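You operate a simulated robot arm through the tools that you are given. There is no shell and no other tool.

Carry out the task below with a simulated robot arm. There is one attempt and no reset: what you move stays moved.

Task
Shut the green handle and test the plugged block at about 100 bar.
Fine: release knob shut to pump; then open the knob, and open the green handle last; plugs, couplings and nuts stay; spill nothing. Where these are worked on the way, their far stop is far enough and under half their travel is too little: green handle, release knob.

It is judged by the outcome, as a careful person would: the job done as asked, and still so three seconds after it is handed in. It fails if anything else is knocked over, pushed out of place, dropped, spilled or broken.

Robot
A 6-joint arm with a two-finger parallel gripper on a trunk, on a base that moves. Base frame: it is fixed to the floor where the robot stands at the start and does not move with it; the origin is under the middle of the robot, x ahead of it, y to its left, z up. Readings come in mm, degrees, newtons and seconds.
With the tool pointing down near the work surface it reaches from about 300 to 680 mm from the robot's upright axis, wherever it stands. Its first joint turns from -166.0 to 166.0 degrees. Places, roughly: black nut [700, -2200, 900]; blue coupling [500, -2500, 1000]; blue plug [500, -2250, 1000]; brass nut [500, -2300, 900]; green coupling [750, -2500, 1000]; green handle [1000, -2400, 1000]; green plug [750, -2250, 1000]; pump handle [900, -2100, 1100]; red coupling [750, -2500, 1000]; red plug [500, -2250, 1000]; release knob [1000, -2100, 1000]; silver nut [600, -2200, 900]; yellow coupling [750, -2250, 1000]; yellow plug [750, -2250, 1000]. Payload 1.57 kg.
Tool frame: the origin (TCP) lies between the finger pads and is the grasp point; the fingertips stand 30 mm ahead of it; z points along the fingers, y is the line along which they close. The gripper opens to 110 mm. The fingers are 24 mm wide and 12 mm thick; the gripper's body (48 by 112 mm) begins 78 mm behind the TCP.
Orientation is told as [roll, pitch, yaw] about the base's x, y, z axes, in that order, counted from this pose: with the fingers straight down and closing along the base's y, the tool's x points along the base's -x, its y along +y and its z along -z.

Tools
- The arm moves only by the tool jog_arm. Its argument "deltas" is a list of rows, each a list of 7 numbers: the shift along the base's x, y, z in mm, then the turn, a rotation vector about the base's x, y, z in degrees, then the gripper command, from -1 (shut) to 1 (fully open), values between in proportion. In form: [[x, y, z, wx, wy, wz, claw], ...]. A call has 1 to 20 rows; each row is the pose to reach, as a shift and turn from the pose commanded when the call began. Each row takes 0.2 s and may step no farther than 50 mm and 8.6 degrees from the row before; otherwise, or with a gripper value out of range, the whole call is refused. A pose out of reach is approached as far as the arm can. The call stops where the force on the tool passes 40 N (or 10 N more than at its start, if that is more) or the arm is blocked; 0.2 s more then pass. Each finger travels about 108 mm/s and halts on what it meets, pressing with about 41 N; the grip force reading is that of the motor and also rises with nothing between the fingers. The clock runs only during rows and for 0.2 s after the last one: add rows that repeat a pose to give the fingers time. It gives the time, the measured TCP pose, the force on the tool (base axes), the opening and the grip force at its end, in the units of the frame above (readings bear some noise), with the torque about the TCP (base axes, N m) and any sound that the robot's microphone picked up.
- Cameras (640 x 400 px; columns grow to the right, rows downward): "scene" is now at [65, 127.9, 1695]; the picture's right is [-0.14, -0.99, 0.00], its down [-0.62, 0.09, -0.78] and it looks along [0.77, -0.11, -0.63] (base axes); focal length 293 px, centre (320, 200). "wrist" rides on the gripper at [70, 16, -141] in the tool frame; the picture's right is [-0.23, 0.97, 0.00], its down [-0.86, -0.20, -0.48] and it looks along [-0.47, -0.11, 0.88] (tool axes); focal length 222 px, centre (320, 200).
- capture(camera): a new picture of that camera. The clock stands still meanwhile.
- move_column(by): moves the trunk up (or, below 0, down) by that many mm; the arm and the scene camera ride with it, the base frame stays. It gives what a move gives, with no picture.
- roll_base(legs): drives the robot by 1 to 6 legs, each [ahead, left, turn to the left] in mm, mm and degrees, along the robot's own axes; the way and the turn of a leg run together, so that a leg with both is an arc; at most 1500 mm and 180 degrees a leg. The arm and the cameras ride along, it lands a little off, and it stops where it bumps. It gives what a move gives.
- pan_tilt(pan, tilt): turns the head with the scene camera to pan (to the left, within 120 degrees either way) and tilt (down, from -29 to 69), counted from straight ahead of the robot. It gives what a move gives.
- probe_pixels(camera, pixels): for up to 12 pixels [column, row] of the newest picture of that camera ("zoom" is the newest enlarged one), the place [x, y, z] in the base frame of the surface seen there, good to about 3 mm. The clock stands still meanwhile.
- close_up(camera, box): a new picture of the part [left, top, right, bottom] of that camera's present view, enlarged. The clock stands still meanwhile.
- sign_off(): hands the job in; it is judged then, once.

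Leave the gripper open and the arm clear of the work at the hand-in unless told otherwise.

The tools are called after "Call:" as a command line: name --pt "numbers of a row" for each row, then --argument value for the rest, lists and objects as JSON in quotes. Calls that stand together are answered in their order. jog_arm: Moves the arm, as the interface text tells. Its arguments: {"type":"object","properties":{"deltas":{"type":"array","items":{"type":"array","items":{"type":"number"}}}},"required":["deltas"]} The other tools are called the same way: move_column (by) moves the trunk up or down; roll_base (legs) drives the base; pan_tilt (pan, tilt) turns the head that bears the scene camera; capture (camera) takes a picture; probe_pixels (camera, pixels) gives the place of the surface under pixels of a picture; close_up (camera, box) takes an enlarged picture of a part of a camera's view; sign_off () hands the job in.

At the start:

```text
t: 0.0
ee_pos: [540.8, -36.5, 1198.6]
tcp_rot: [0.0, 0.0, 0.1]
ft_force: [0.8, -0.5, -0.7]
torque: [0.01, -0.01, -0.04]
opening: 109.9
finger_force: 0.1
trunk travel left (down, up): [-275.0, 315.0]
robot x, y, heading: [-0.8, 0.0, -0.1]
head pan, tilt (commanded): [-8.2, 39.2]
```

scene: 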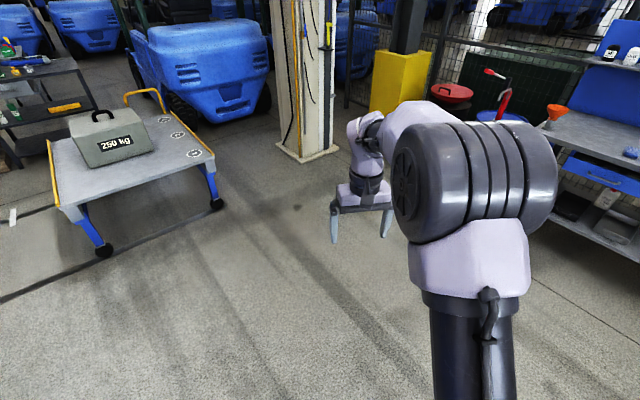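
wrist: 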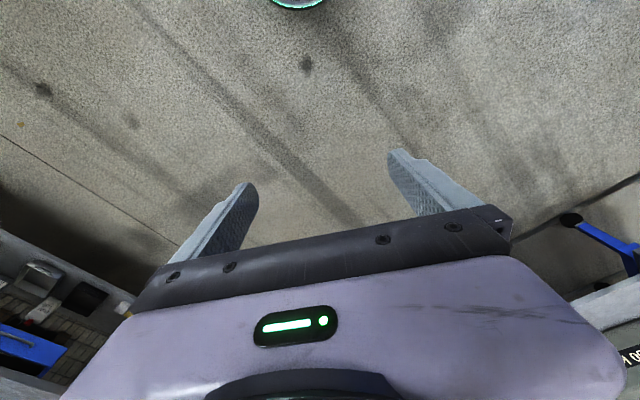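

The work places lie to my right (y about -2200), out of the present view. I turn the head to the right to see the bench first.

Call:
pan_tilt --pan -75 --tilt 25

Call:
capture --camera "scene"

```text
t: 1.4
ee_pos: [540.9, -34.5, 1199.0]
tcp_rot: [0.0, 0.0, 0.0]
ft_force: [0.1, -0.5, -0.9]
torque: [0.0, 0.0, 0.03]
opening: 110.0
finger_force: 0.1
trunk travel left (down, up): [-275.0, 315.0]
robot x, y, heading: [0.5, -3.6, -0.0]
head pan, tilt (commanded): [-75.0, 25.0]
```

```text
taken
```

scene: 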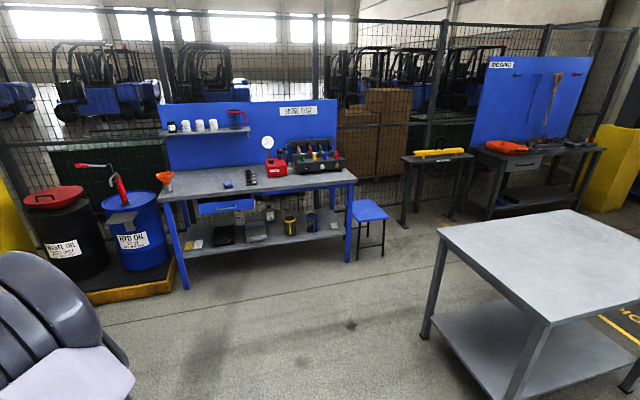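

I see a "HOSE ..." bench at (255,180) with a red pump and gauge at (272,155). I take an enlarged look and read places.

Call:
close_up --camera "scene" --box '[150, 90, 370, 228]'

Call:
probe_pixels --camera "scene" --pixels '[[164, 200], [352, 180], [270, 142], [275, 168], [300, 155], [340, 165], [185, 285], [350, 262], [370, 212], [227, 183], [250, 175], [440, 230]]'

```text
2.90 times, centred on (260, 159) of scene
```

zoom: 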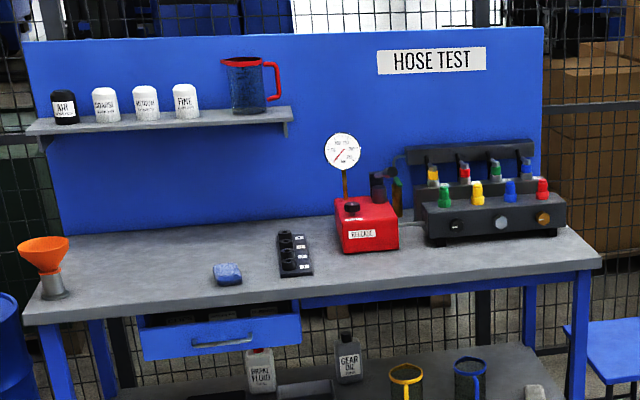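

```text
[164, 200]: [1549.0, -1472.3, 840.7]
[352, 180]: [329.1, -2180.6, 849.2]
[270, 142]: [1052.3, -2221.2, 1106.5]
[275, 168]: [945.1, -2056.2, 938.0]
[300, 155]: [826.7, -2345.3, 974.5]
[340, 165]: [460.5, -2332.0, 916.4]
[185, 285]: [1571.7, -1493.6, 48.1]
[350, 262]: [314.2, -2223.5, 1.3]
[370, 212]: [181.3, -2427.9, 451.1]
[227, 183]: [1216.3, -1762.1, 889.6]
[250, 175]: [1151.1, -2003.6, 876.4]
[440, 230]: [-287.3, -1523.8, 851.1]
```

The bench's front edge runs from about (1549,-1472) to (329,-2180), so I must face about -60 degrees. The floor between looks clear (grey table corner at (437,230) is at x -287). I turn right by 60 and roll part way.

Call:
probe_pixels --camera "scene" --pixels '[[550, 322], [575, 210], [425, 335], [100, 290], [170, 285], [350, 325], [250, 350], [120, 240]]'

Call:
roll_base --legs '[[0, 0, -60], [900, -200, 0]]'

Call:
pan_tilt --pan -10 --tilt 35

Call:
capture --camera "scene"

```text
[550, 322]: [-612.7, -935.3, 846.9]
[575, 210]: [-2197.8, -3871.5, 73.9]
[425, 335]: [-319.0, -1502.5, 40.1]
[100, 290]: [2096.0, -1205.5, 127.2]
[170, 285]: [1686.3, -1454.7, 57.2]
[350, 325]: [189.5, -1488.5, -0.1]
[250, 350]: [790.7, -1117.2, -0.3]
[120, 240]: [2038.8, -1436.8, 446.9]
```

```text
t: 8.8
ee_pos: [504.6, -1352.6, 1197.5]
tcp_rot: [0.1, 0.1, -59.9]
ft_force: [-0.7, -0.6, -0.1]
torque: [0.04, 0.01, 0.01]
opening: 109.9
finger_force: 0.1
trunk travel left (down, up): [-275.0, 315.0]
robot x, y, heading: [265.8, -864.4, -60.0]
head pan, tilt (commanded): [-75.0, 25.0]
```

```text
t: 10.2
ee_pos: [505.7, -1353.3, 1199.1]
tcp_rot: [0.0, 0.1, -59.9]
ft_force: [-0.4, -0.3, -0.7]
torque: [0.03, -0.03, -0.01]
opening: 109.7
finger_force: 0.0
trunk travel left (down, up): [-275.0, 315.0]
robot x, y, heading: [265.6, -869.3, -59.9]
head pan, tilt (commanded): [-10.0, 35.0]
```

```text
taken
```

scene: 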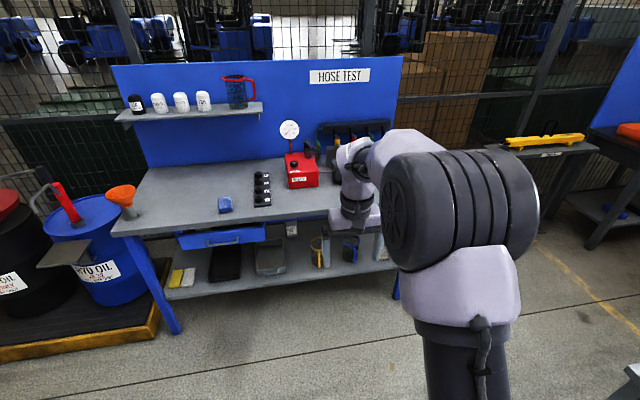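

The pump sits at (300,168). I take a close-up of it and the block from here.

Call:
close_up --camera "scene" --box '[240, 105, 400, 205]'

Call:
probe_pixels --camera "zoom" --pixels '[[195, 105], [200, 260], [215, 225], [300, 285], [270, 180], [340, 80], [310, 215], [100, 310]]'

```text
4.00 times, centred on (320, 155) of scene
```

zoom: 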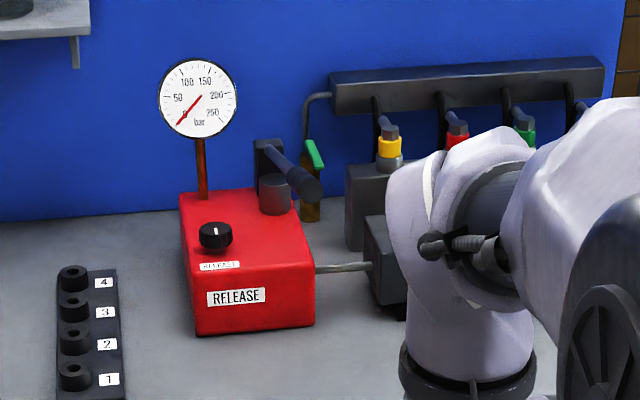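

```text
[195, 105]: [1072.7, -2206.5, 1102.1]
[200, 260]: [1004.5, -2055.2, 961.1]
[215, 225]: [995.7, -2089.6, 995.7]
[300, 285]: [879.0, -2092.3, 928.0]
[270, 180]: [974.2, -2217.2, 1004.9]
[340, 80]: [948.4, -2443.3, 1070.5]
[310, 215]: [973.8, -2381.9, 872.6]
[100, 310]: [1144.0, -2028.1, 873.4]
```

Now I see gauge (0–250 bar), black release knob, dark pump lever, green valve handle behind. I look down to judge my base's footprint before going close.

Call:
pan_tilt --pan 0 --tilt 69

Call:
capture --camera "scene"

Call:
capture --camera "wrist"

```text
t: 11.1
ee_pos: [505.6, -1353.3, 1199.9]
tcp_rot: [-0.1, 0.0, -59.9]
ft_force: [0.1, -0.3, 0.0]
torque: [0.01, -0.04, 0.0]
opening: 110.0
finger_force: 0.0
trunk travel left (down, up): [-275.0, 315.0]
robot x, y, heading: [262.2, -866.9, -59.8]
head pan, tilt (commanded): [0.0, 68.8]
```

```text
taken
```

scene: 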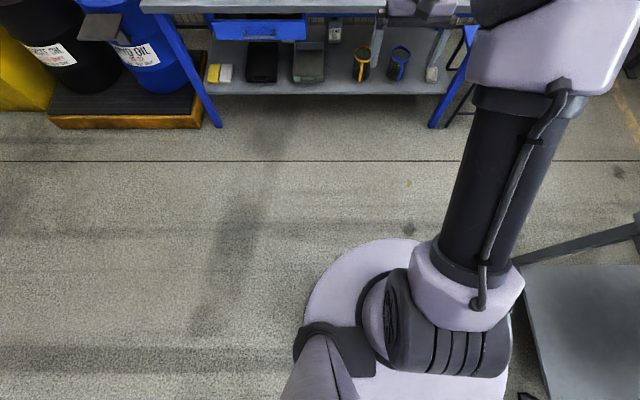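

```text
taken
```

wrist: 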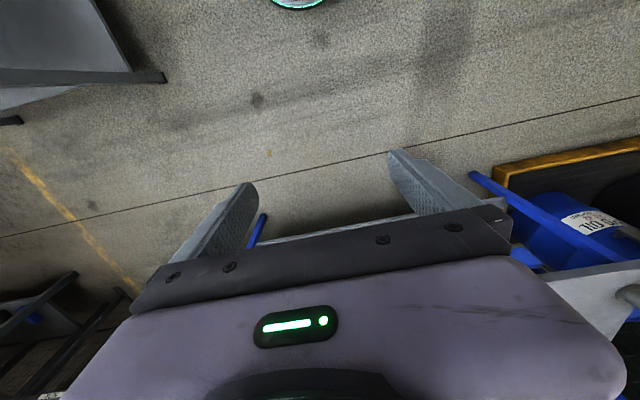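

A round light base appears below. I probe its rim at (395,240), (310,300) and the bench's lower shelf edge to know clearance.

Call:
probe_pixels --camera "scene" --pixels '[[390, 242], [345, 255], [306, 305], [300, 340], [340, 300], [300, 92], [300, 12], [216, 125], [432, 125], [400, 360], [505, 385], [330, 92]]'

```text
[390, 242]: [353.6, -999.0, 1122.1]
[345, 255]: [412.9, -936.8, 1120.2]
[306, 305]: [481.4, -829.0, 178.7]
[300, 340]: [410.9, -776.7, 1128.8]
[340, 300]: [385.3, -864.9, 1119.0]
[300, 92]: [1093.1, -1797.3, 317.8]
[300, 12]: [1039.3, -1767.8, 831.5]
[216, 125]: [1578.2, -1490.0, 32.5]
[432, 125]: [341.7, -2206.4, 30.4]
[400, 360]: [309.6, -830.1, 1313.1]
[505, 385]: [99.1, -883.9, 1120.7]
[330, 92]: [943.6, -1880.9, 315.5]
```

The upper round plate has ~165 mm radius and the low base ~225 mm; the bench edge is ~1170 mm ahead of my centre. I raise the trunk a little and roll ahead 750 mm, shifting right 80 mm, staying over 400 mm off the edge.

Call:
move_column --by 100

Call:
roll_base --legs '[[720, -80, 0]]'

Call:
pan_tilt --pan 0 --tilt 45

Call:
capture --camera "scene"

Call:
capture --camera "wrist"

```text
t: 12.5
ee_pos: [505.1, -1351.5, 1297.8]
tcp_rot: [-0.1, 0.0, -59.9]
ft_force: [-0.4, 0.5, -0.6]
torque: [-0.02, 0.02, 0.0]
opening: 110.0
finger_force: 0.0
trunk travel left (down, up): [-375.0, 215.0]
robot x, y, heading: [266.6, -865.8, -60.1]
head pan, tilt (commanded): [0.0, 68.8]
```

```text
t: 16.4
ee_pos: [801.1, -2004.2, 1298.1]
tcp_rot: [0.0, 0.0, -59.4]
ft_force: [-0.7, -0.2, -0.1]
torque: [0.02, 0.0, 0.0]
opening: 110.0
finger_force: 0.1
trunk travel left (down, up): [-375.0, 215.0]
robot x, y, heading: [554.9, -1521.2, -59.5]
head pan, tilt (commanded): [0.0, 68.8]
```

```text
t: 17.3
ee_pos: [800.8, -2004.7, 1297.9]
tcp_rot: [0.0, -0.1, -59.4]
ft_force: [-0.1, 0.7, 0.1]
torque: [-0.01, -0.01, 0.05]
opening: 110.0
finger_force: 0.0
trunk travel left (down, up): [-375.0, 215.0]
robot x, y, heading: [558.8, -1519.6, -59.4]
head pan, tilt (commanded): [0.0, 45.0]
```

```text
taken
```

scene: 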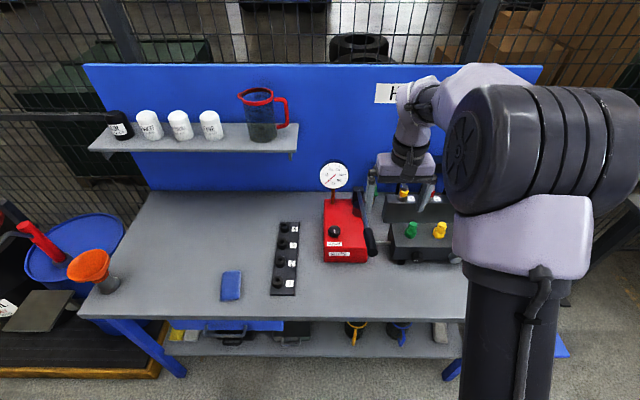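

```text
taken
```

wrist: 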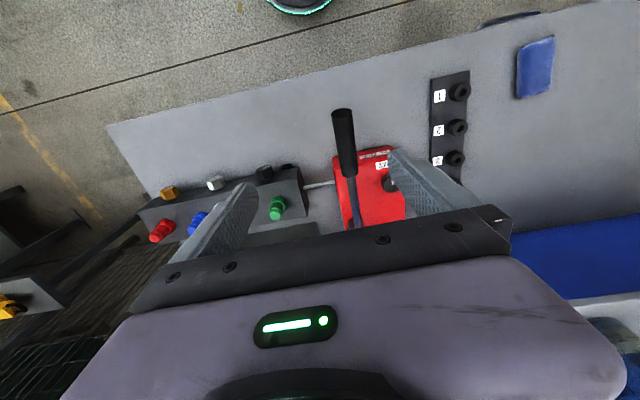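

The lever with black grip runs along the pump's right side. I enlarge both views.

Call:
close_up --camera "scene" --box '[300, 150, 460, 275]'

Call:
probe_pixels --camera "zoom" --pixels '[[130, 105], [135, 325], [185, 350], [285, 370], [255, 225], [290, 120], [245, 165], [440, 325], [560, 320], [215, 200], [105, 210], [300, 90]]'

Call:
close_up --camera "wrist" --box '[220, 80, 480, 250]'

```text
3.20 times, centred on (380, 212) of scene
```

zoom: 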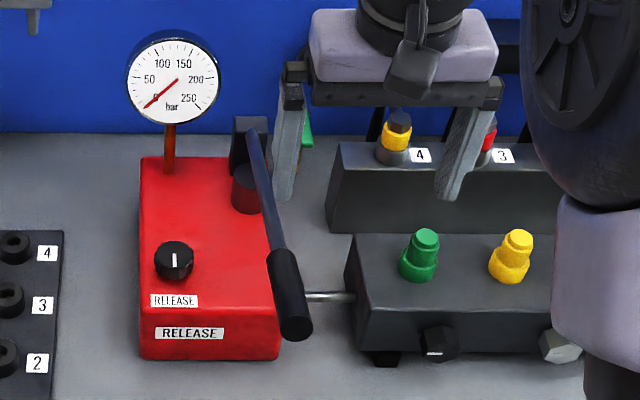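

```text
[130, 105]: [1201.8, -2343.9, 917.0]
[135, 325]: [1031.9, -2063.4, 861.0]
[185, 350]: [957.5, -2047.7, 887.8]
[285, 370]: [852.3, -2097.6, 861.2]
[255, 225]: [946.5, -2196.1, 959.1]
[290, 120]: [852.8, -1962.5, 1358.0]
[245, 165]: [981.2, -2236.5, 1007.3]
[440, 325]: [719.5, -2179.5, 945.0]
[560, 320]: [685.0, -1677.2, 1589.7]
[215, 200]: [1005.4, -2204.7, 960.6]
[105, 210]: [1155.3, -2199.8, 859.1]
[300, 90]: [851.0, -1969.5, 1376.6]
```

```text
2.35 times, centred on (350, 165) of wrist
```

zoom: 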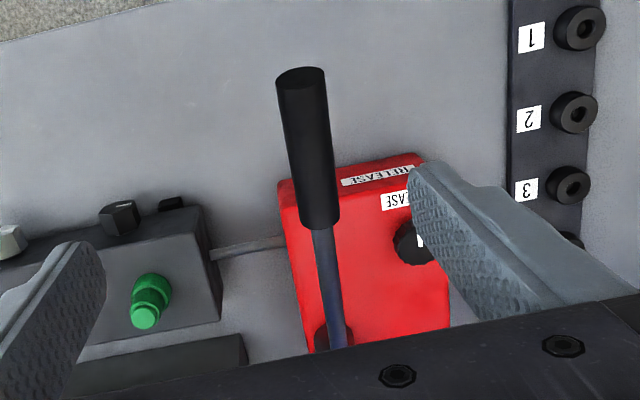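

Next I probe lever points in the wrist close-up (grip end (300,75), grip back (320,215), rod (330,290)) and knob (412,243).

Call:
probe_pixels --camera "zoom" --pixels '[[300, 76], [300, 110], [310, 160], [320, 215], [328, 270], [333, 320], [408, 240], [415, 160], [290, 190], [420, 300], [300, 330], [370, 300]]'

Call:
close_up --camera "scene" --box '[320, 155, 390, 270]'

Call:
probe_pixels --camera "zoom" --pixels '[[80, 60], [80, 130], [90, 260], [75, 265], [220, 340], [185, 250], [160, 170], [145, 120], [140, 190], [215, 100], [210, 90], [225, 110]]'

```text
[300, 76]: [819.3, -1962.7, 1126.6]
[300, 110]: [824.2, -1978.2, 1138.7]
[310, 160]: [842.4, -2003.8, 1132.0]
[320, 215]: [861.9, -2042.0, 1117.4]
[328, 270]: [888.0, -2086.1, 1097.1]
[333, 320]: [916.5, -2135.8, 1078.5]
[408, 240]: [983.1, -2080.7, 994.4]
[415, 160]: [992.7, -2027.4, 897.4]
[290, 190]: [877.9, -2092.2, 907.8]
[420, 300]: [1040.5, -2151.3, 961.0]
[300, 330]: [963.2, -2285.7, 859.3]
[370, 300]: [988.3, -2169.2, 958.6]
```

```text
3.48 times, centred on (355, 212) of scene
```

zoom: 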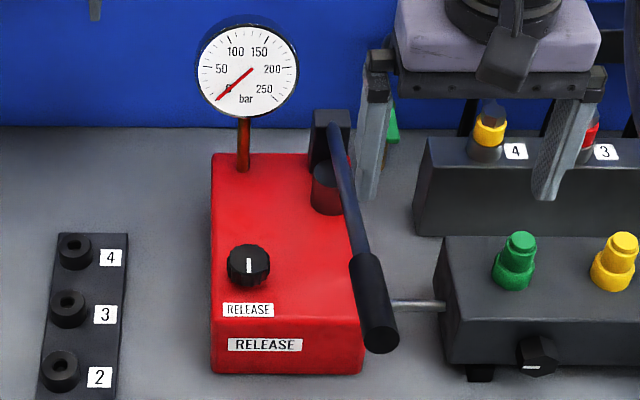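

```text
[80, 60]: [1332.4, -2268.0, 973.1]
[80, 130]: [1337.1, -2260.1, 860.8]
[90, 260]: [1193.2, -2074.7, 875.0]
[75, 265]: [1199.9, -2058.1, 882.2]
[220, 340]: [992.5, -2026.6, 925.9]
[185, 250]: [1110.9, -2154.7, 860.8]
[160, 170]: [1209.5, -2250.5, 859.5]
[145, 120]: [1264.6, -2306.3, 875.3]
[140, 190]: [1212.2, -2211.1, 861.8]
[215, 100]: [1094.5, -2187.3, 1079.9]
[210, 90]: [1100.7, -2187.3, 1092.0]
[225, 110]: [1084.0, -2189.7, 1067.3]
```

The lever lies in a front-back plane, grip end at (819,-1963,~1130), pivot near (981,-2236,1010), rising ~20° to the front. Knob about (990,-2088), top z 996. The fingers hide the green handle, so I move the arm to the right by 180 mm to see it.

Call:
jog_arm --pt "-39 -22.6 10 0 0 0 1" --pt "-78 -45.2 20 0 0 0 1" --pt "-117 -67.8 30 0 0 0 1" --pt "-156 -90 40 0 0 0 1"

Call:
capture --camera "scene"

Call:
close_up --camera "scene" --box '[330, 140, 430, 220]'

Call:
capture --camera "wrist"

```text
t: 18.3
ee_pos: [644.4, -2095.9, 1338.9]
tcp_rot: [0.1, 0.0, -59.4]
ft_force: [-0.4, -0.2, 0.3]
torque: [-0.01, -0.03, -0.01]
opening: 109.9
finger_force: 0.0
trunk travel left (down, up): [-375.0, 215.0]
robot x, y, heading: [555.1, -1521.7, -59.4]
head pan, tilt (commanded): [0.0, 45.0]
```

```text
taken
```

scene: 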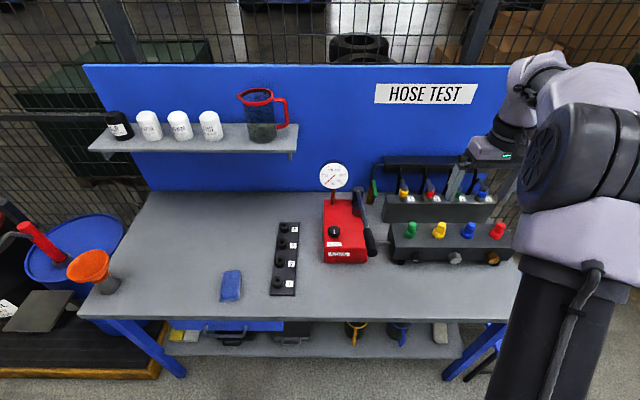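

```text
5.00 times, centred on (380, 180) of scene
```

zoom: 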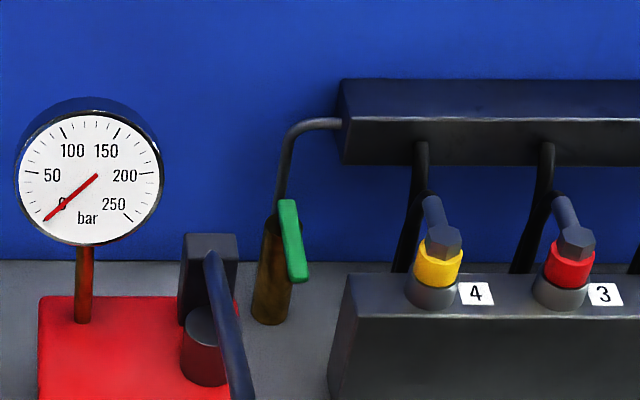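

```text
taken
```

wrist: 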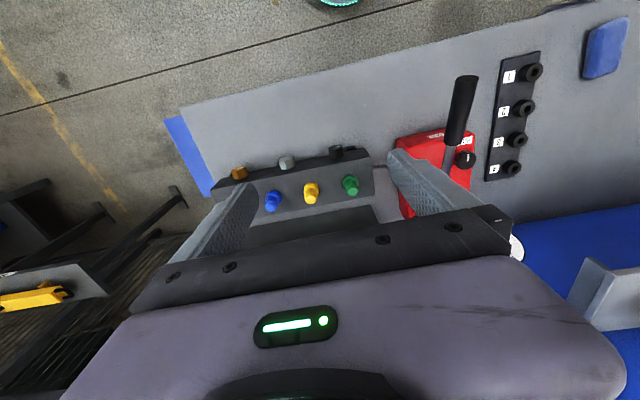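

I see the green handle on the brass valve at zoom (290,240). I probe its points and the valve body.

Call:
probe_pixels --camera "zoom" --pixels '[[286, 205], [290, 220], [291, 240], [296, 260], [298, 276], [305, 270], [268, 235], [272, 300], [284, 180], [300, 135], [262, 270], [209, 240]]'

Call:
close_up --camera "scene" --box '[360, 160, 400, 210]'

```text
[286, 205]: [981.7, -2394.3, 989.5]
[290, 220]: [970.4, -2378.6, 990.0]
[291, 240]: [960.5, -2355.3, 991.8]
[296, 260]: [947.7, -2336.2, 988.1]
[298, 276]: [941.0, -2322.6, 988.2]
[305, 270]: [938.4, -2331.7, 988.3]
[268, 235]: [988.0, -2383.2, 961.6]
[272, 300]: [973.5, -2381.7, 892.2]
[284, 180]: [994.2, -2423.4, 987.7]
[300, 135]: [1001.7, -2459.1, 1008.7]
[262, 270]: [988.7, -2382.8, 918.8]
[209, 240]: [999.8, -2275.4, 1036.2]
```

```text
8.00 times, centred on (380, 185) of scene
```

zoom: 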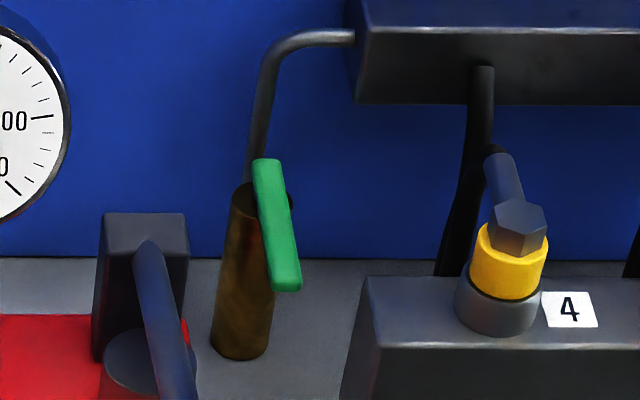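

The handle is a ~95 mm flat bar, top z 989, lying level and pointing to the front, near the brass body top. It's 925 mm ahead of me — too far, so I roll ahead 190 mm (staying ~65 mm+ beyond base radius from the edge).

Call:
roll_base --legs '[[190, 0, 0]]'

Call:
pan_tilt --pan 0 --tilt 62

Call:
capture --camera "scene"

```text
t: 19.8
ee_pos: [737.1, -2257.6, 1339.6]
tcp_rot: [0.0, 0.1, -59.7]
ft_force: [-0.6, 0.1, 0.4]
torque: [0.02, 0.0, -0.03]
opening: 109.7
finger_force: 0.1
trunk travel left (down, up): [-375.0, 215.0]
robot x, y, heading: [651.8, -1683.1, -59.8]
head pan, tilt (commanded): [0.0, 45.0]
```

```text
t: 20.6
ee_pos: [736.6, -2256.3, 1341.0]
tcp_rot: [0.0, 0.0, -59.8]
ft_force: [-0.3, -0.5, 0.1]
torque: [0.01, 0.04, 0.0]
opening: 110.1
finger_force: 0.1
trunk travel left (down, up): [-375.0, 215.0]
robot x, y, heading: [651.3, -1681.1, -59.7]
head pan, tilt (commanded): [0.0, 62.0]
```

```text
taken
```

scene: 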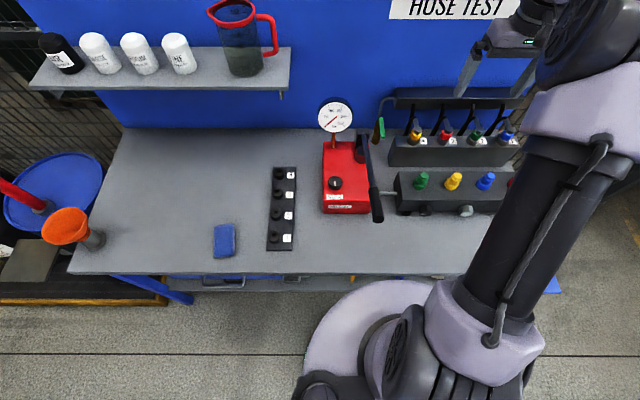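

Closer now. I enlarge the valve and pump in the scene view.

Call:
close_up --camera "scene" --box '[360, 85, 424, 165]'

Call:
probe_pixels --camera "zoom" --pixels '[[100, 165], [104, 185], [106, 210], [110, 235], [96, 265], [90, 220], [85, 260], [95, 130], [110, 90]]'

Call:
close_up --camera "scene" --box '[305, 90, 425, 230]'

Call:
capture --camera "wrist"

```text
5.00 times, centred on (392, 125) of scene
```

zoom: 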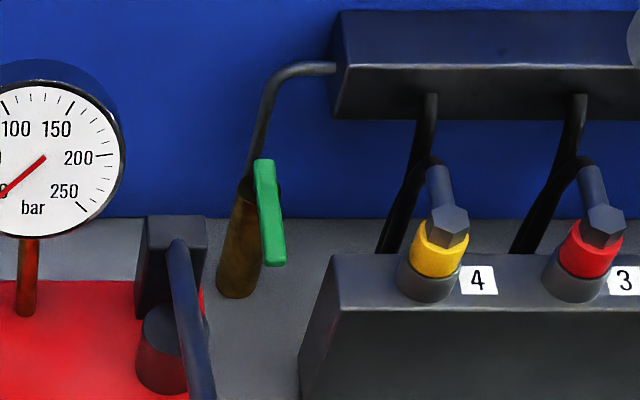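

```text
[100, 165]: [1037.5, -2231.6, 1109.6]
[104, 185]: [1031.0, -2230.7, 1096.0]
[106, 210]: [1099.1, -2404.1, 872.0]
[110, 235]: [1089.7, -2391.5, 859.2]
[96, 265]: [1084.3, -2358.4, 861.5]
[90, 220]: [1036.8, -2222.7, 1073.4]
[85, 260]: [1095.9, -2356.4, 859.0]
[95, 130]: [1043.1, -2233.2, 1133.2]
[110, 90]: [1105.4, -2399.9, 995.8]
```

```text
2.86 times, centred on (365, 160) of scene
```

zoom: 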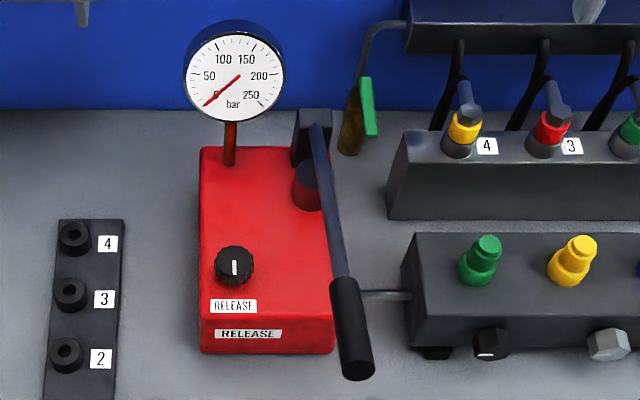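

```text
taken
```

wrist: 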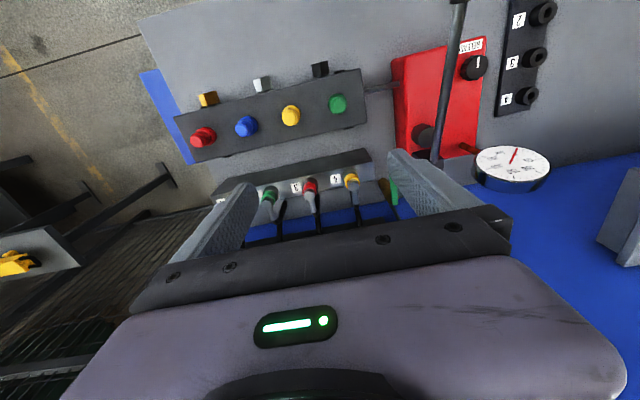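

The green handle is visible at (388,192) in the wrist picture from another angle; I enlarge that.

Call:
close_up --camera "wrist" --box '[350, 150, 430, 215]'

```text
6.15 times, centred on (390, 182) of wrist
```

zoom: 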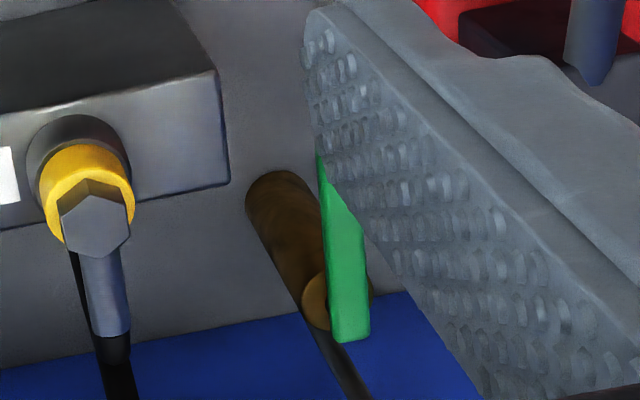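

The left finger hides part of it. I shift the arm left 100 mm and back 60 mm, staying high, and look again.

Call:
jog_arm --pt "35 37 0 0 0 0 1" --pt "60 80 0 0 0 0 1" --pt "75 115 0 0 0 0 1"

Call:
capture --camera "wrist"

```text
refused: row 1 steps farther than a row can; nothing moved
```

```text
taken
```

wrist: 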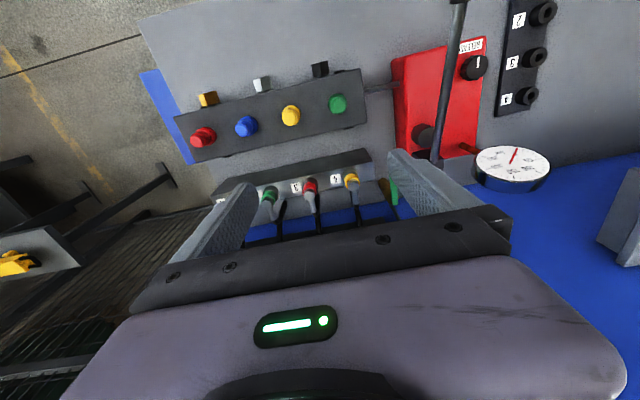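

The step was slightly too long; I use four smaller rows.

Call:
jog_arm --pt "14 25.5 0 0 0 0 1" --pt "28 51 0 0 0 0 1" --pt "42 76.5 0 0 0 0 1" --pt "56 102 0 0 0 0 1"

Call:
capture --camera "wrist"

```text
t: 21.6
ee_pos: [795.1, -2153.2, 1341.0]
tcp_rot: [0.0, 0.0, -59.8]
ft_force: [0.4, 0.3, 0.2]
torque: [-0.03, -0.01, 0.03]
opening: 110.1
finger_force: 0.1
trunk travel left (down, up): [-375.0, 215.0]
robot x, y, heading: [651.2, -1682.8, -59.7]
head pan, tilt (commanded): [0.0, 62.0]
```

```text
taken
```

wrist: 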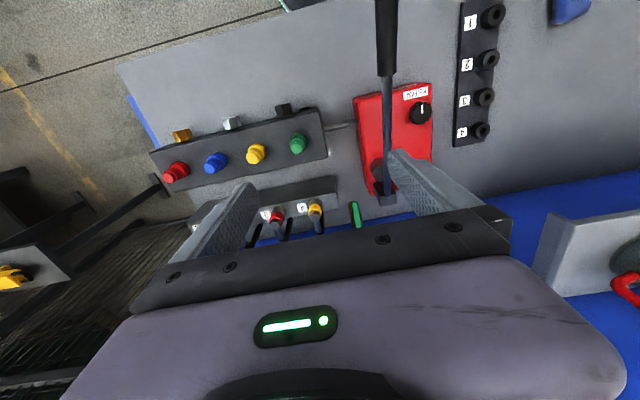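

Now the handle is clear between the fingers at (355,213). I enlarge it.

Call:
close_up --camera "wrist" --box '[320, 180, 400, 230]'

Call:
probe_pixels --camera "wrist" --pixels '[[353, 204], [355, 210], [357, 217], [359, 225], [364, 222], [350, 214]]'

```text
8.00 times, centred on (360, 205) of wrist
```

zoom: 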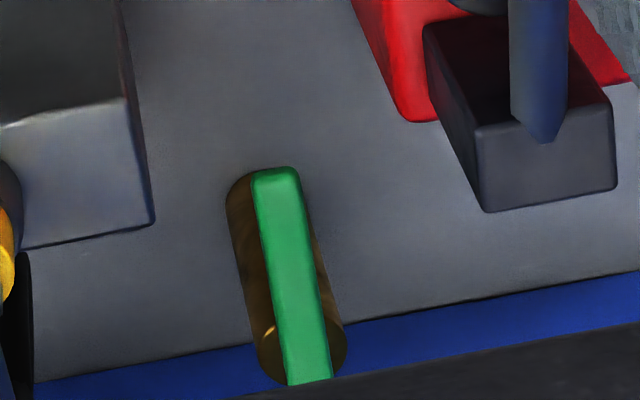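

```text
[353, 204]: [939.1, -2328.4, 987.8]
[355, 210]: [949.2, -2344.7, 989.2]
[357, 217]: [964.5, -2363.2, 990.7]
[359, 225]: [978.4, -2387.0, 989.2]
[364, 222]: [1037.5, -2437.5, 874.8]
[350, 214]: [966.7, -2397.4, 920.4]
```

From above, the handle is centred over the brass body's top, so its pivot is upright (about u-right/v-depth (350, 2565) in my bench axes) and it swings level. I probe neighbours: coupling block, manifold, hose tube, backboard, pump post.

Call:
close_up --camera "scene" --box '[360, 85, 424, 165]'

Call:
probe_pixels --camera "zoom" --pixels '[[345, 265], [335, 330], [340, 20], [345, 90], [270, 110], [250, 170], [305, 70], [175, 230], [200, 225], [470, 215], [440, 255], [500, 230]]'

```text
5.00 times, centred on (392, 125) of scene
```

zoom: 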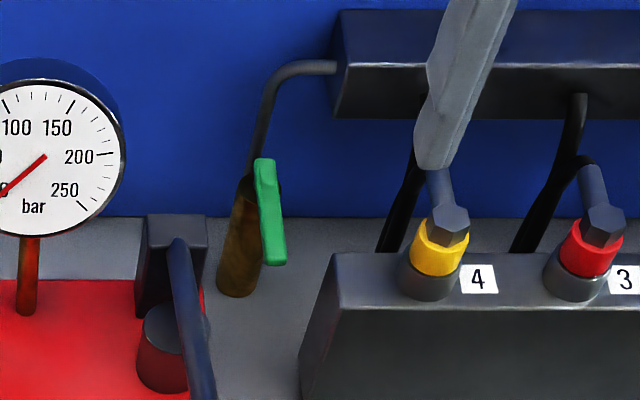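

```text
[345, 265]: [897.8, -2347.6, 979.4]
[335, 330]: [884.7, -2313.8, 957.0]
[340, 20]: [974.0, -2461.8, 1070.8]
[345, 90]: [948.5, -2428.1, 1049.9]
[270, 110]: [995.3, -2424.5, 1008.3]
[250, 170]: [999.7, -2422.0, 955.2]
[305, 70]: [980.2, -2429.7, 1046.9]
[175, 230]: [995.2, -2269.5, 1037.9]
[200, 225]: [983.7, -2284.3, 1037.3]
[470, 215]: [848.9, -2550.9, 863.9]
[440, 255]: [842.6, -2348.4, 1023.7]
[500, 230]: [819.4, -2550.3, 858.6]
```

Coupling block's left face is at u≈400 with top z≈980, so the handle can only swing left (clockwise from above) to shut. I need to come closer; I check my base's low outline first by looking down.

Call:
pan_tilt --pan 30 --tilt 69

Call:
capture --camera "scene"

```text
t: 22.6
ee_pos: [794.2, -2155.0, 1341.0]
tcp_rot: [0.0, 0.0, -59.9]
ft_force: [-0.4, 0.1, -1.1]
torque: [-0.02, 0.03, 0.0]
opening: 109.9
finger_force: 0.0
trunk travel left (down, up): [-375.0, 215.0]
robot x, y, heading: [652.6, -1684.9, -60.0]
head pan, tilt (commanded): [30.0, 68.8]
```

```text
taken
```

scene: 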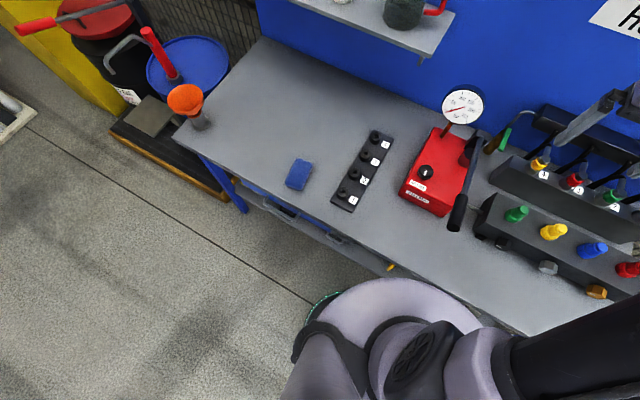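

A bit of the low base with green light shows at (318,305). I probe it and the bench edge near.

Call:
probe_pixels --camera "scene" --pixels '[[318, 303], [312, 312], [325, 296], [335, 292], [350, 286], [400, 281], [325, 240], [390, 268], [450, 300], [340, 310]]'

```text
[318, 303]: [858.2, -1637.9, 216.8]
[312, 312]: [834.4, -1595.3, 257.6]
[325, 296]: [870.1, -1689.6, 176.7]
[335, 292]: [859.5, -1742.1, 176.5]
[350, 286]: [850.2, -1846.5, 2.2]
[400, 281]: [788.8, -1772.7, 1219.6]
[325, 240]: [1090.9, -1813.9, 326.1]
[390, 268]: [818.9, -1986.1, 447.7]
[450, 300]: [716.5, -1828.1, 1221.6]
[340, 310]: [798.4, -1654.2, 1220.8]
```

The low base has radius ~217 mm at z 177, shrinking upward; the bench top edge would still clear by ~35 mm if I go 65 mm closer. I do that.

Call:
roll_base --legs '[[62, 0, 0]]'

Call:
pan_tilt --pan -5 --tilt 50

Call:
capture --camera "scene"

```text
t: 23.5
ee_pos: [826.5, -2209.6, 1340.6]
tcp_rot: [0.0, 0.1, -59.6]
ft_force: [0.0, 0.0, -0.4]
torque: [0.04, 0.01, 0.02]
opening: 110.0
finger_force: 0.1
trunk travel left (down, up): [-375.0, 215.0]
robot x, y, heading: [684.6, -1736.5, -59.8]
head pan, tilt (commanded): [30.0, 68.8]
```

```text
t: 24.5
ee_pos: [825.2, -2208.0, 1342.3]
tcp_rot: [0.0, 0.0, -59.6]
ft_force: [0.1, 0.0, -0.8]
torque: [0.02, -0.01, 0.0]
opening: 110.0
finger_force: 0.1
trunk travel left (down, up): [-375.0, 215.0]
robot x, y, heading: [682.9, -1737.4, -59.8]
head pan, tilt (commanded): [-5.0, 50.0]
```

```text
taken
```

scene: 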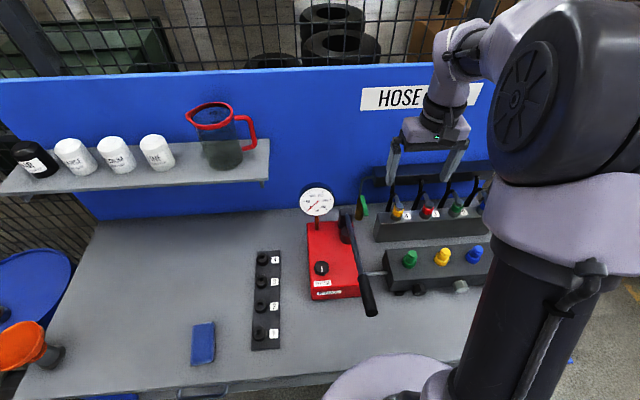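

I'm now ~205 mm from the edge. Next, with fingers shut as a post and tool leaned 12° forward, I move above the spot just right of the handle (about x 931, y -2370) at z 1200.

Call:
jog_arm --pt "17 -27 -24 -1.73 -1.0 0 0" --pt "35 -54 -48 -3.5 -2.0 0 -0.5" --pt "53 -81 -72 -5.2 -3.0 0 -1" --pt "70 -108 -96 -6.9 -4.0 0 -1" --pt "88 -135 -120 -8.7 -5.0 0 -1" --pt "105.7 -162 -142 -10.4 -6.0 0 -1" --pt "105.7 -162 -142 -10.4 -6.0 0 -1"

Call:
capture --camera "scene"

Call:
capture --camera "wrist"

```text
t: 26.1
ee_pos: [931.3, -2369.0, 1200.7]
tcp_rot: [-0.1, -12.1, -59.7]
ft_force: [-0.5, 0.9, 0.1]
torque: [-0.02, -0.03, 0.01]
opening: 0.0
finger_force: 21.3
trunk travel left (down, up): [-375.0, 215.0]
robot x, y, heading: [681.5, -1734.8, -59.8]
head pan, tilt (commanded): [-5.0, 50.0]
```

```text
taken
```

scene: 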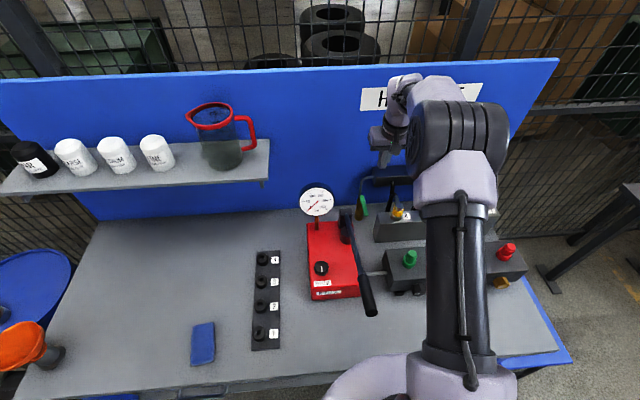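

```text
taken
```

wrist: 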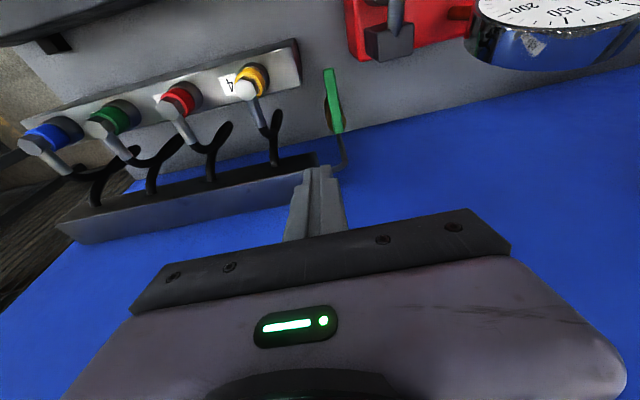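

The wrist view shows handle from (328,68) to (340,132), fingers' tip at (320,170). I enlarge both views and probe.

Call:
close_up --camera "wrist" --box '[280, 50, 400, 190]'

Call:
probe_pixels --camera "wrist" --pixels '[[328, 70], [331, 85], [334, 100], [337, 115], [340, 130], [326, 110], [300, 45], [290, 60], [247, 88], [285, 165], [313, 160], [340, 150]]'

Call:
close_up --camera "scene" --box '[330, 120, 430, 250]'

```text
2.86 times, centred on (340, 120) of wrist
```

zoom: 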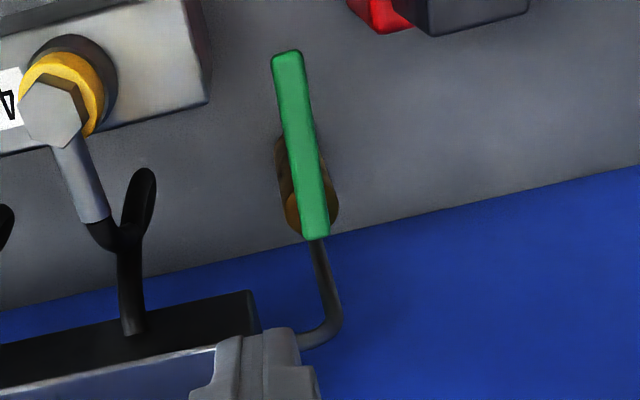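

```text
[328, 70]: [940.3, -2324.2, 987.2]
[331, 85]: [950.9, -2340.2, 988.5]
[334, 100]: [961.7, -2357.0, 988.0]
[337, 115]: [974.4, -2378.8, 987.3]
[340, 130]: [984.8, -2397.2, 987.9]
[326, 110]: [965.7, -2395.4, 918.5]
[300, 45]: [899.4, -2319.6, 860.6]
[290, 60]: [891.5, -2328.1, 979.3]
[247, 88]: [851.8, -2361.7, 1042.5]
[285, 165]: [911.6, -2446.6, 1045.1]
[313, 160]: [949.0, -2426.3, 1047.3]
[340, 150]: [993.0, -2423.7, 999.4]
```

```text
3.08 times, centred on (380, 185) of scene
```

zoom: 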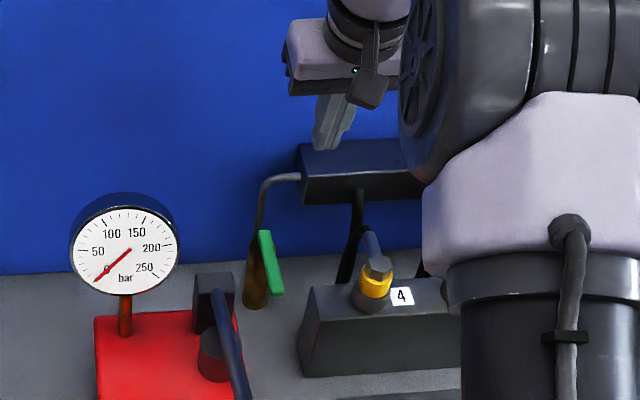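

Handle runs from (939,-2322) to (987,-2400), pivot about (979,-2389); my closed fingers stand ~12 mm to its right and behind the coupling block. I lower straight to z 1000 so the tips reach z≈971.

Call:
jog_arm --pt "0 0 -45 0 0 0 -1" --pt "0 0 -90 0 0 0 -1" --pt "0 0 -135 0 0 0 -1" --pt "0 0 -170 0 0 0 -1" --pt "0 0 -185 0 0 0 -1" --pt "0 0 -200 0 0 0 -1"

Call:
capture --camera "wrist"

Call:
close_up --camera "scene" --box '[330, 150, 430, 250]'

```text
t: 27.5
ee_pos: [932.0, -2366.7, 996.1]
tcp_rot: [-0.2, -12.0, -59.7]
ft_force: [0.0, 0.4, 0.2]
torque: [-0.02, -0.01, -0.03]
opening: 0.0
finger_force: 21.0
trunk travel left (down, up): [-375.0, 215.0]
robot x, y, heading: [678.9, -1734.5, -59.6]
head pan, tilt (commanded): [-5.0, 50.0]
```

```text
taken
```

wrist: 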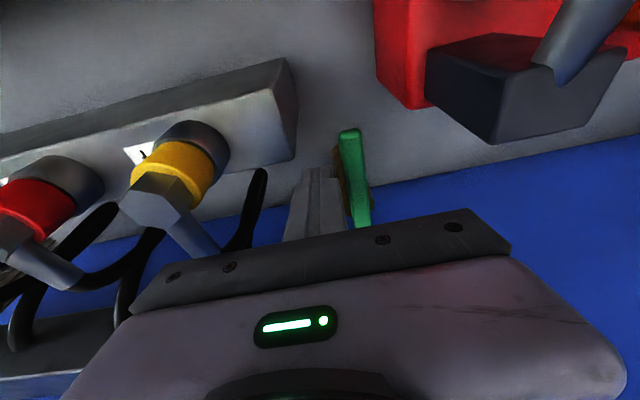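

```text
4.00 times, centred on (380, 200) of scene
```

zoom: 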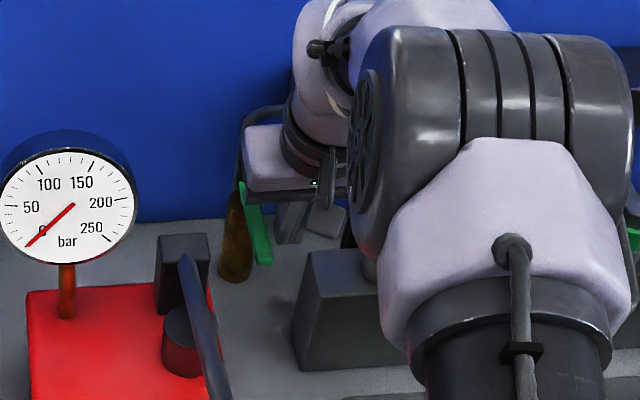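

The closed fingers stand right of the green bar at z≈996. I now push its free end to the left along an arc, first about 30°.

Call:
jog_arm --pt "5 3 0 0 0 0 -1" --pt "9.3 5.9 0 0 0 0 -1" --pt "11.5 11.3 0 0 0 0 -1" --pt "13.7 16.7 0 0 0 0 -1" --pt "18 21.7 0 0 0 0 -1" --pt "22.3 26.8 0 0 0 0 -1"

Call:
capture --camera "wrist"

Call:
close_up --camera "scene" --box '[330, 150, 430, 250]'

```text
t: 28.9
ee_pos: [953.1, -2341.5, 997.9]
tcp_rot: [0.0, -12.1, -59.6]
ft_force: [0.8, 0.0, -0.4]
torque: [-0.01, 0.01, 0.03]
opening: 0.0
finger_force: 21.1
trunk travel left (down, up): [-375.0, 215.0]
robot x, y, heading: [686.0, -1733.7, -59.9]
head pan, tilt (commanded): [-5.0, 50.0]
```

```text
taken
```

wrist: 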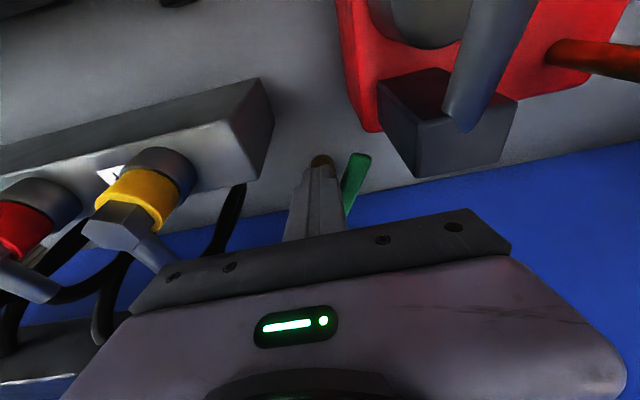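

```text
4.00 times, centred on (380, 200) of scene
```

zoom: 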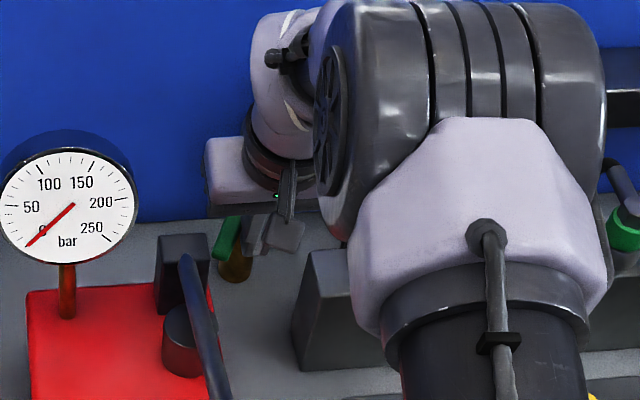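

The bar turned ~30° to the left without resistance. I continue the arc to 75°, then on.

Call:
jog_arm --pt "6.5 4.4 0 0 0 0 -1" --pt "13.1 8.7 0 0 0 0 -1" --pt "21.3 10.4 0 0 0 0 -1" --pt "29.5 11.7 0 0 0 0 -1" --pt "38 10.2 0 0 0 0 -1" --pt "46.9 8.4 0 0 0 0 -1"

Call:
capture --camera "wrist"

Call:
close_up --camera "scene" --box '[330, 150, 430, 250]'

```text
t: 30.3
ee_pos: [999.9, -2333.3, 998.1]
tcp_rot: [0.0, -12.0, -59.7]
ft_force: [0.1, 0.0, 0.7]
torque: [0.02, 0.03, -0.01]
opening: 0.0
finger_force: 21.0
trunk travel left (down, up): [-375.0, 215.0]
robot x, y, heading: [679.6, -1734.5, -60.2]
head pan, tilt (commanded): [-5.0, 50.0]
```

```text
taken
```

wrist: 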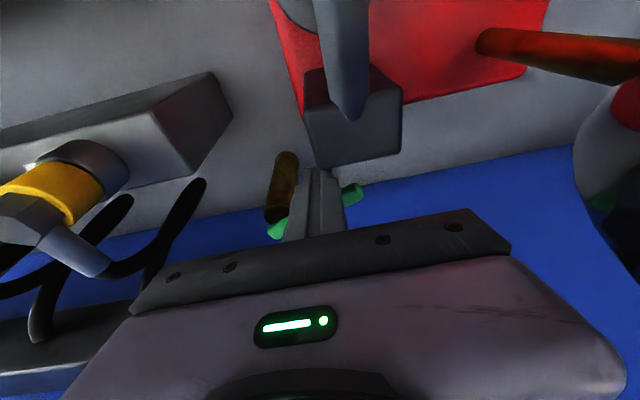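

```text
4.00 times, centred on (380, 200) of scene
```

zoom: 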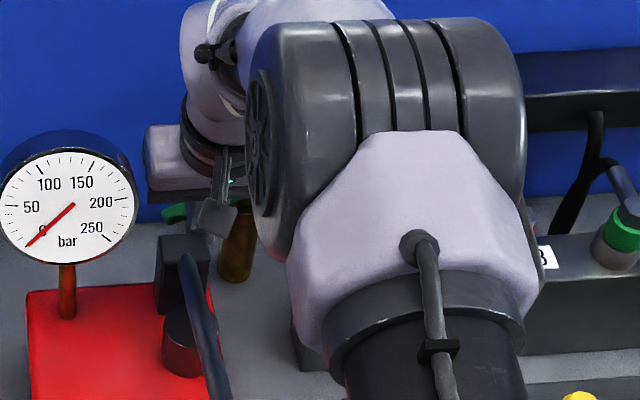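

The bar is now about 75° round. I continue to the stop with small steps.

Call:
jog_arm --pt "5 -3 0 0 0 0 -1" --pt "10 -6 0 0 0 0 -1" --pt "15.5 -9.7 0 0 0 0 -1" --pt "18.7 -12.5 0 0 0 0 -1" --pt "22 -15.3 0 0 0 0 -1"

Call:
capture --camera "wrist"

Call:
close_up --camera "scene" --box '[330, 150, 430, 250]'

```text
t: 31.5
ee_pos: [1020.4, -2346.7, 999.8]
tcp_rot: [0.0, -11.6, -59.8]
ft_force: [-15.8, 13.6, -7.7]
torque: [0.25, 0.52, -0.2]
opening: 0.0
finger_force: 21.6
trunk travel left (down, up): [-375.0, 215.0]
robot x, y, heading: [682.0, -1733.4, -59.7]
head pan, tilt (commanded): [-5.0, 50.0]
```

```text
taken
```

wrist: 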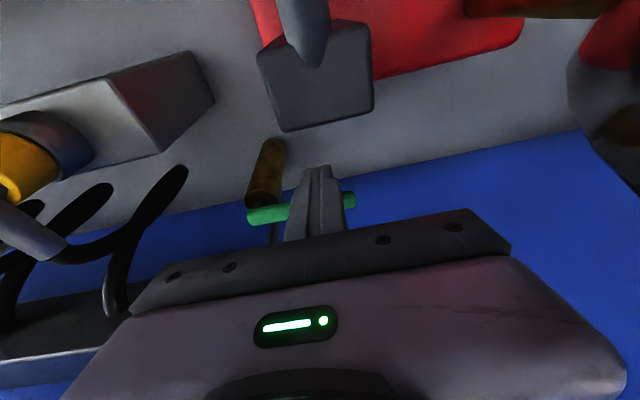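

```text
4.00 times, centred on (380, 200) of scene
```

zoom: 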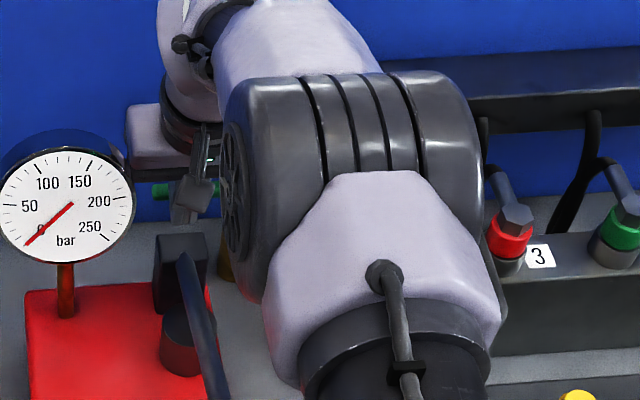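

Force rose to ~21 N with the bar lying parallel to the backboard: it's at its far stop (shut). I back off 8 mm and lift straight up.

Call:
jog_arm --pt "-8 12 0 0 0 0 -1" --pt "-8 12 10 0 0 0 -1" --pt "-8 12 50 0 0 0 -1" --pt "-8 12 100 0 0 0 -1" --pt "-8 12 150 0 0 0 -1" --pt "-8 12 200 0 0 0 -1" --pt "-8 12 240 0 0 0 -1"

Call:
capture --camera "wrist"

Call:
close_up --camera "scene" --box '[280, 150, 440, 280]'

```text
t: 33.1
ee_pos: [1017.3, -2337.4, 1237.6]
tcp_rot: [-0.2, -12.0, -59.6]
ft_force: [-0.1, 0.2, -0.2]
torque: [0.0, 0.03, 0.0]
opening: 0.0
finger_force: 21.0
trunk travel left (down, up): [-375.0, 215.0]
robot x, y, heading: [676.3, -1734.4, -59.7]
head pan, tilt (commanded): [-5.0, 50.0]
```

```text
taken
```

wrist: 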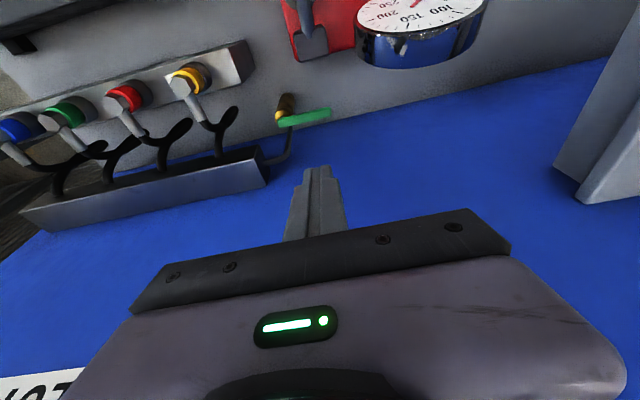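

```text
3.08 times, centred on (360, 215) of scene
```

zoom: 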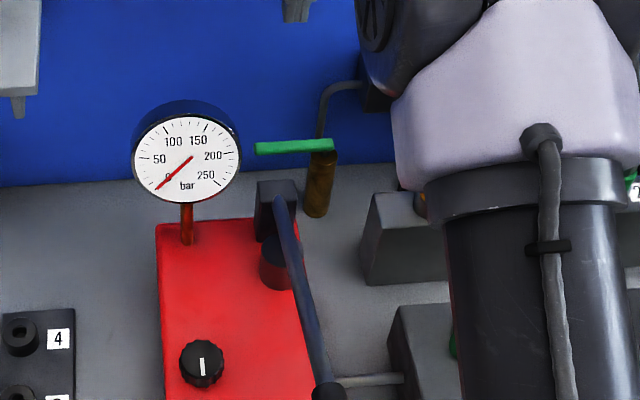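

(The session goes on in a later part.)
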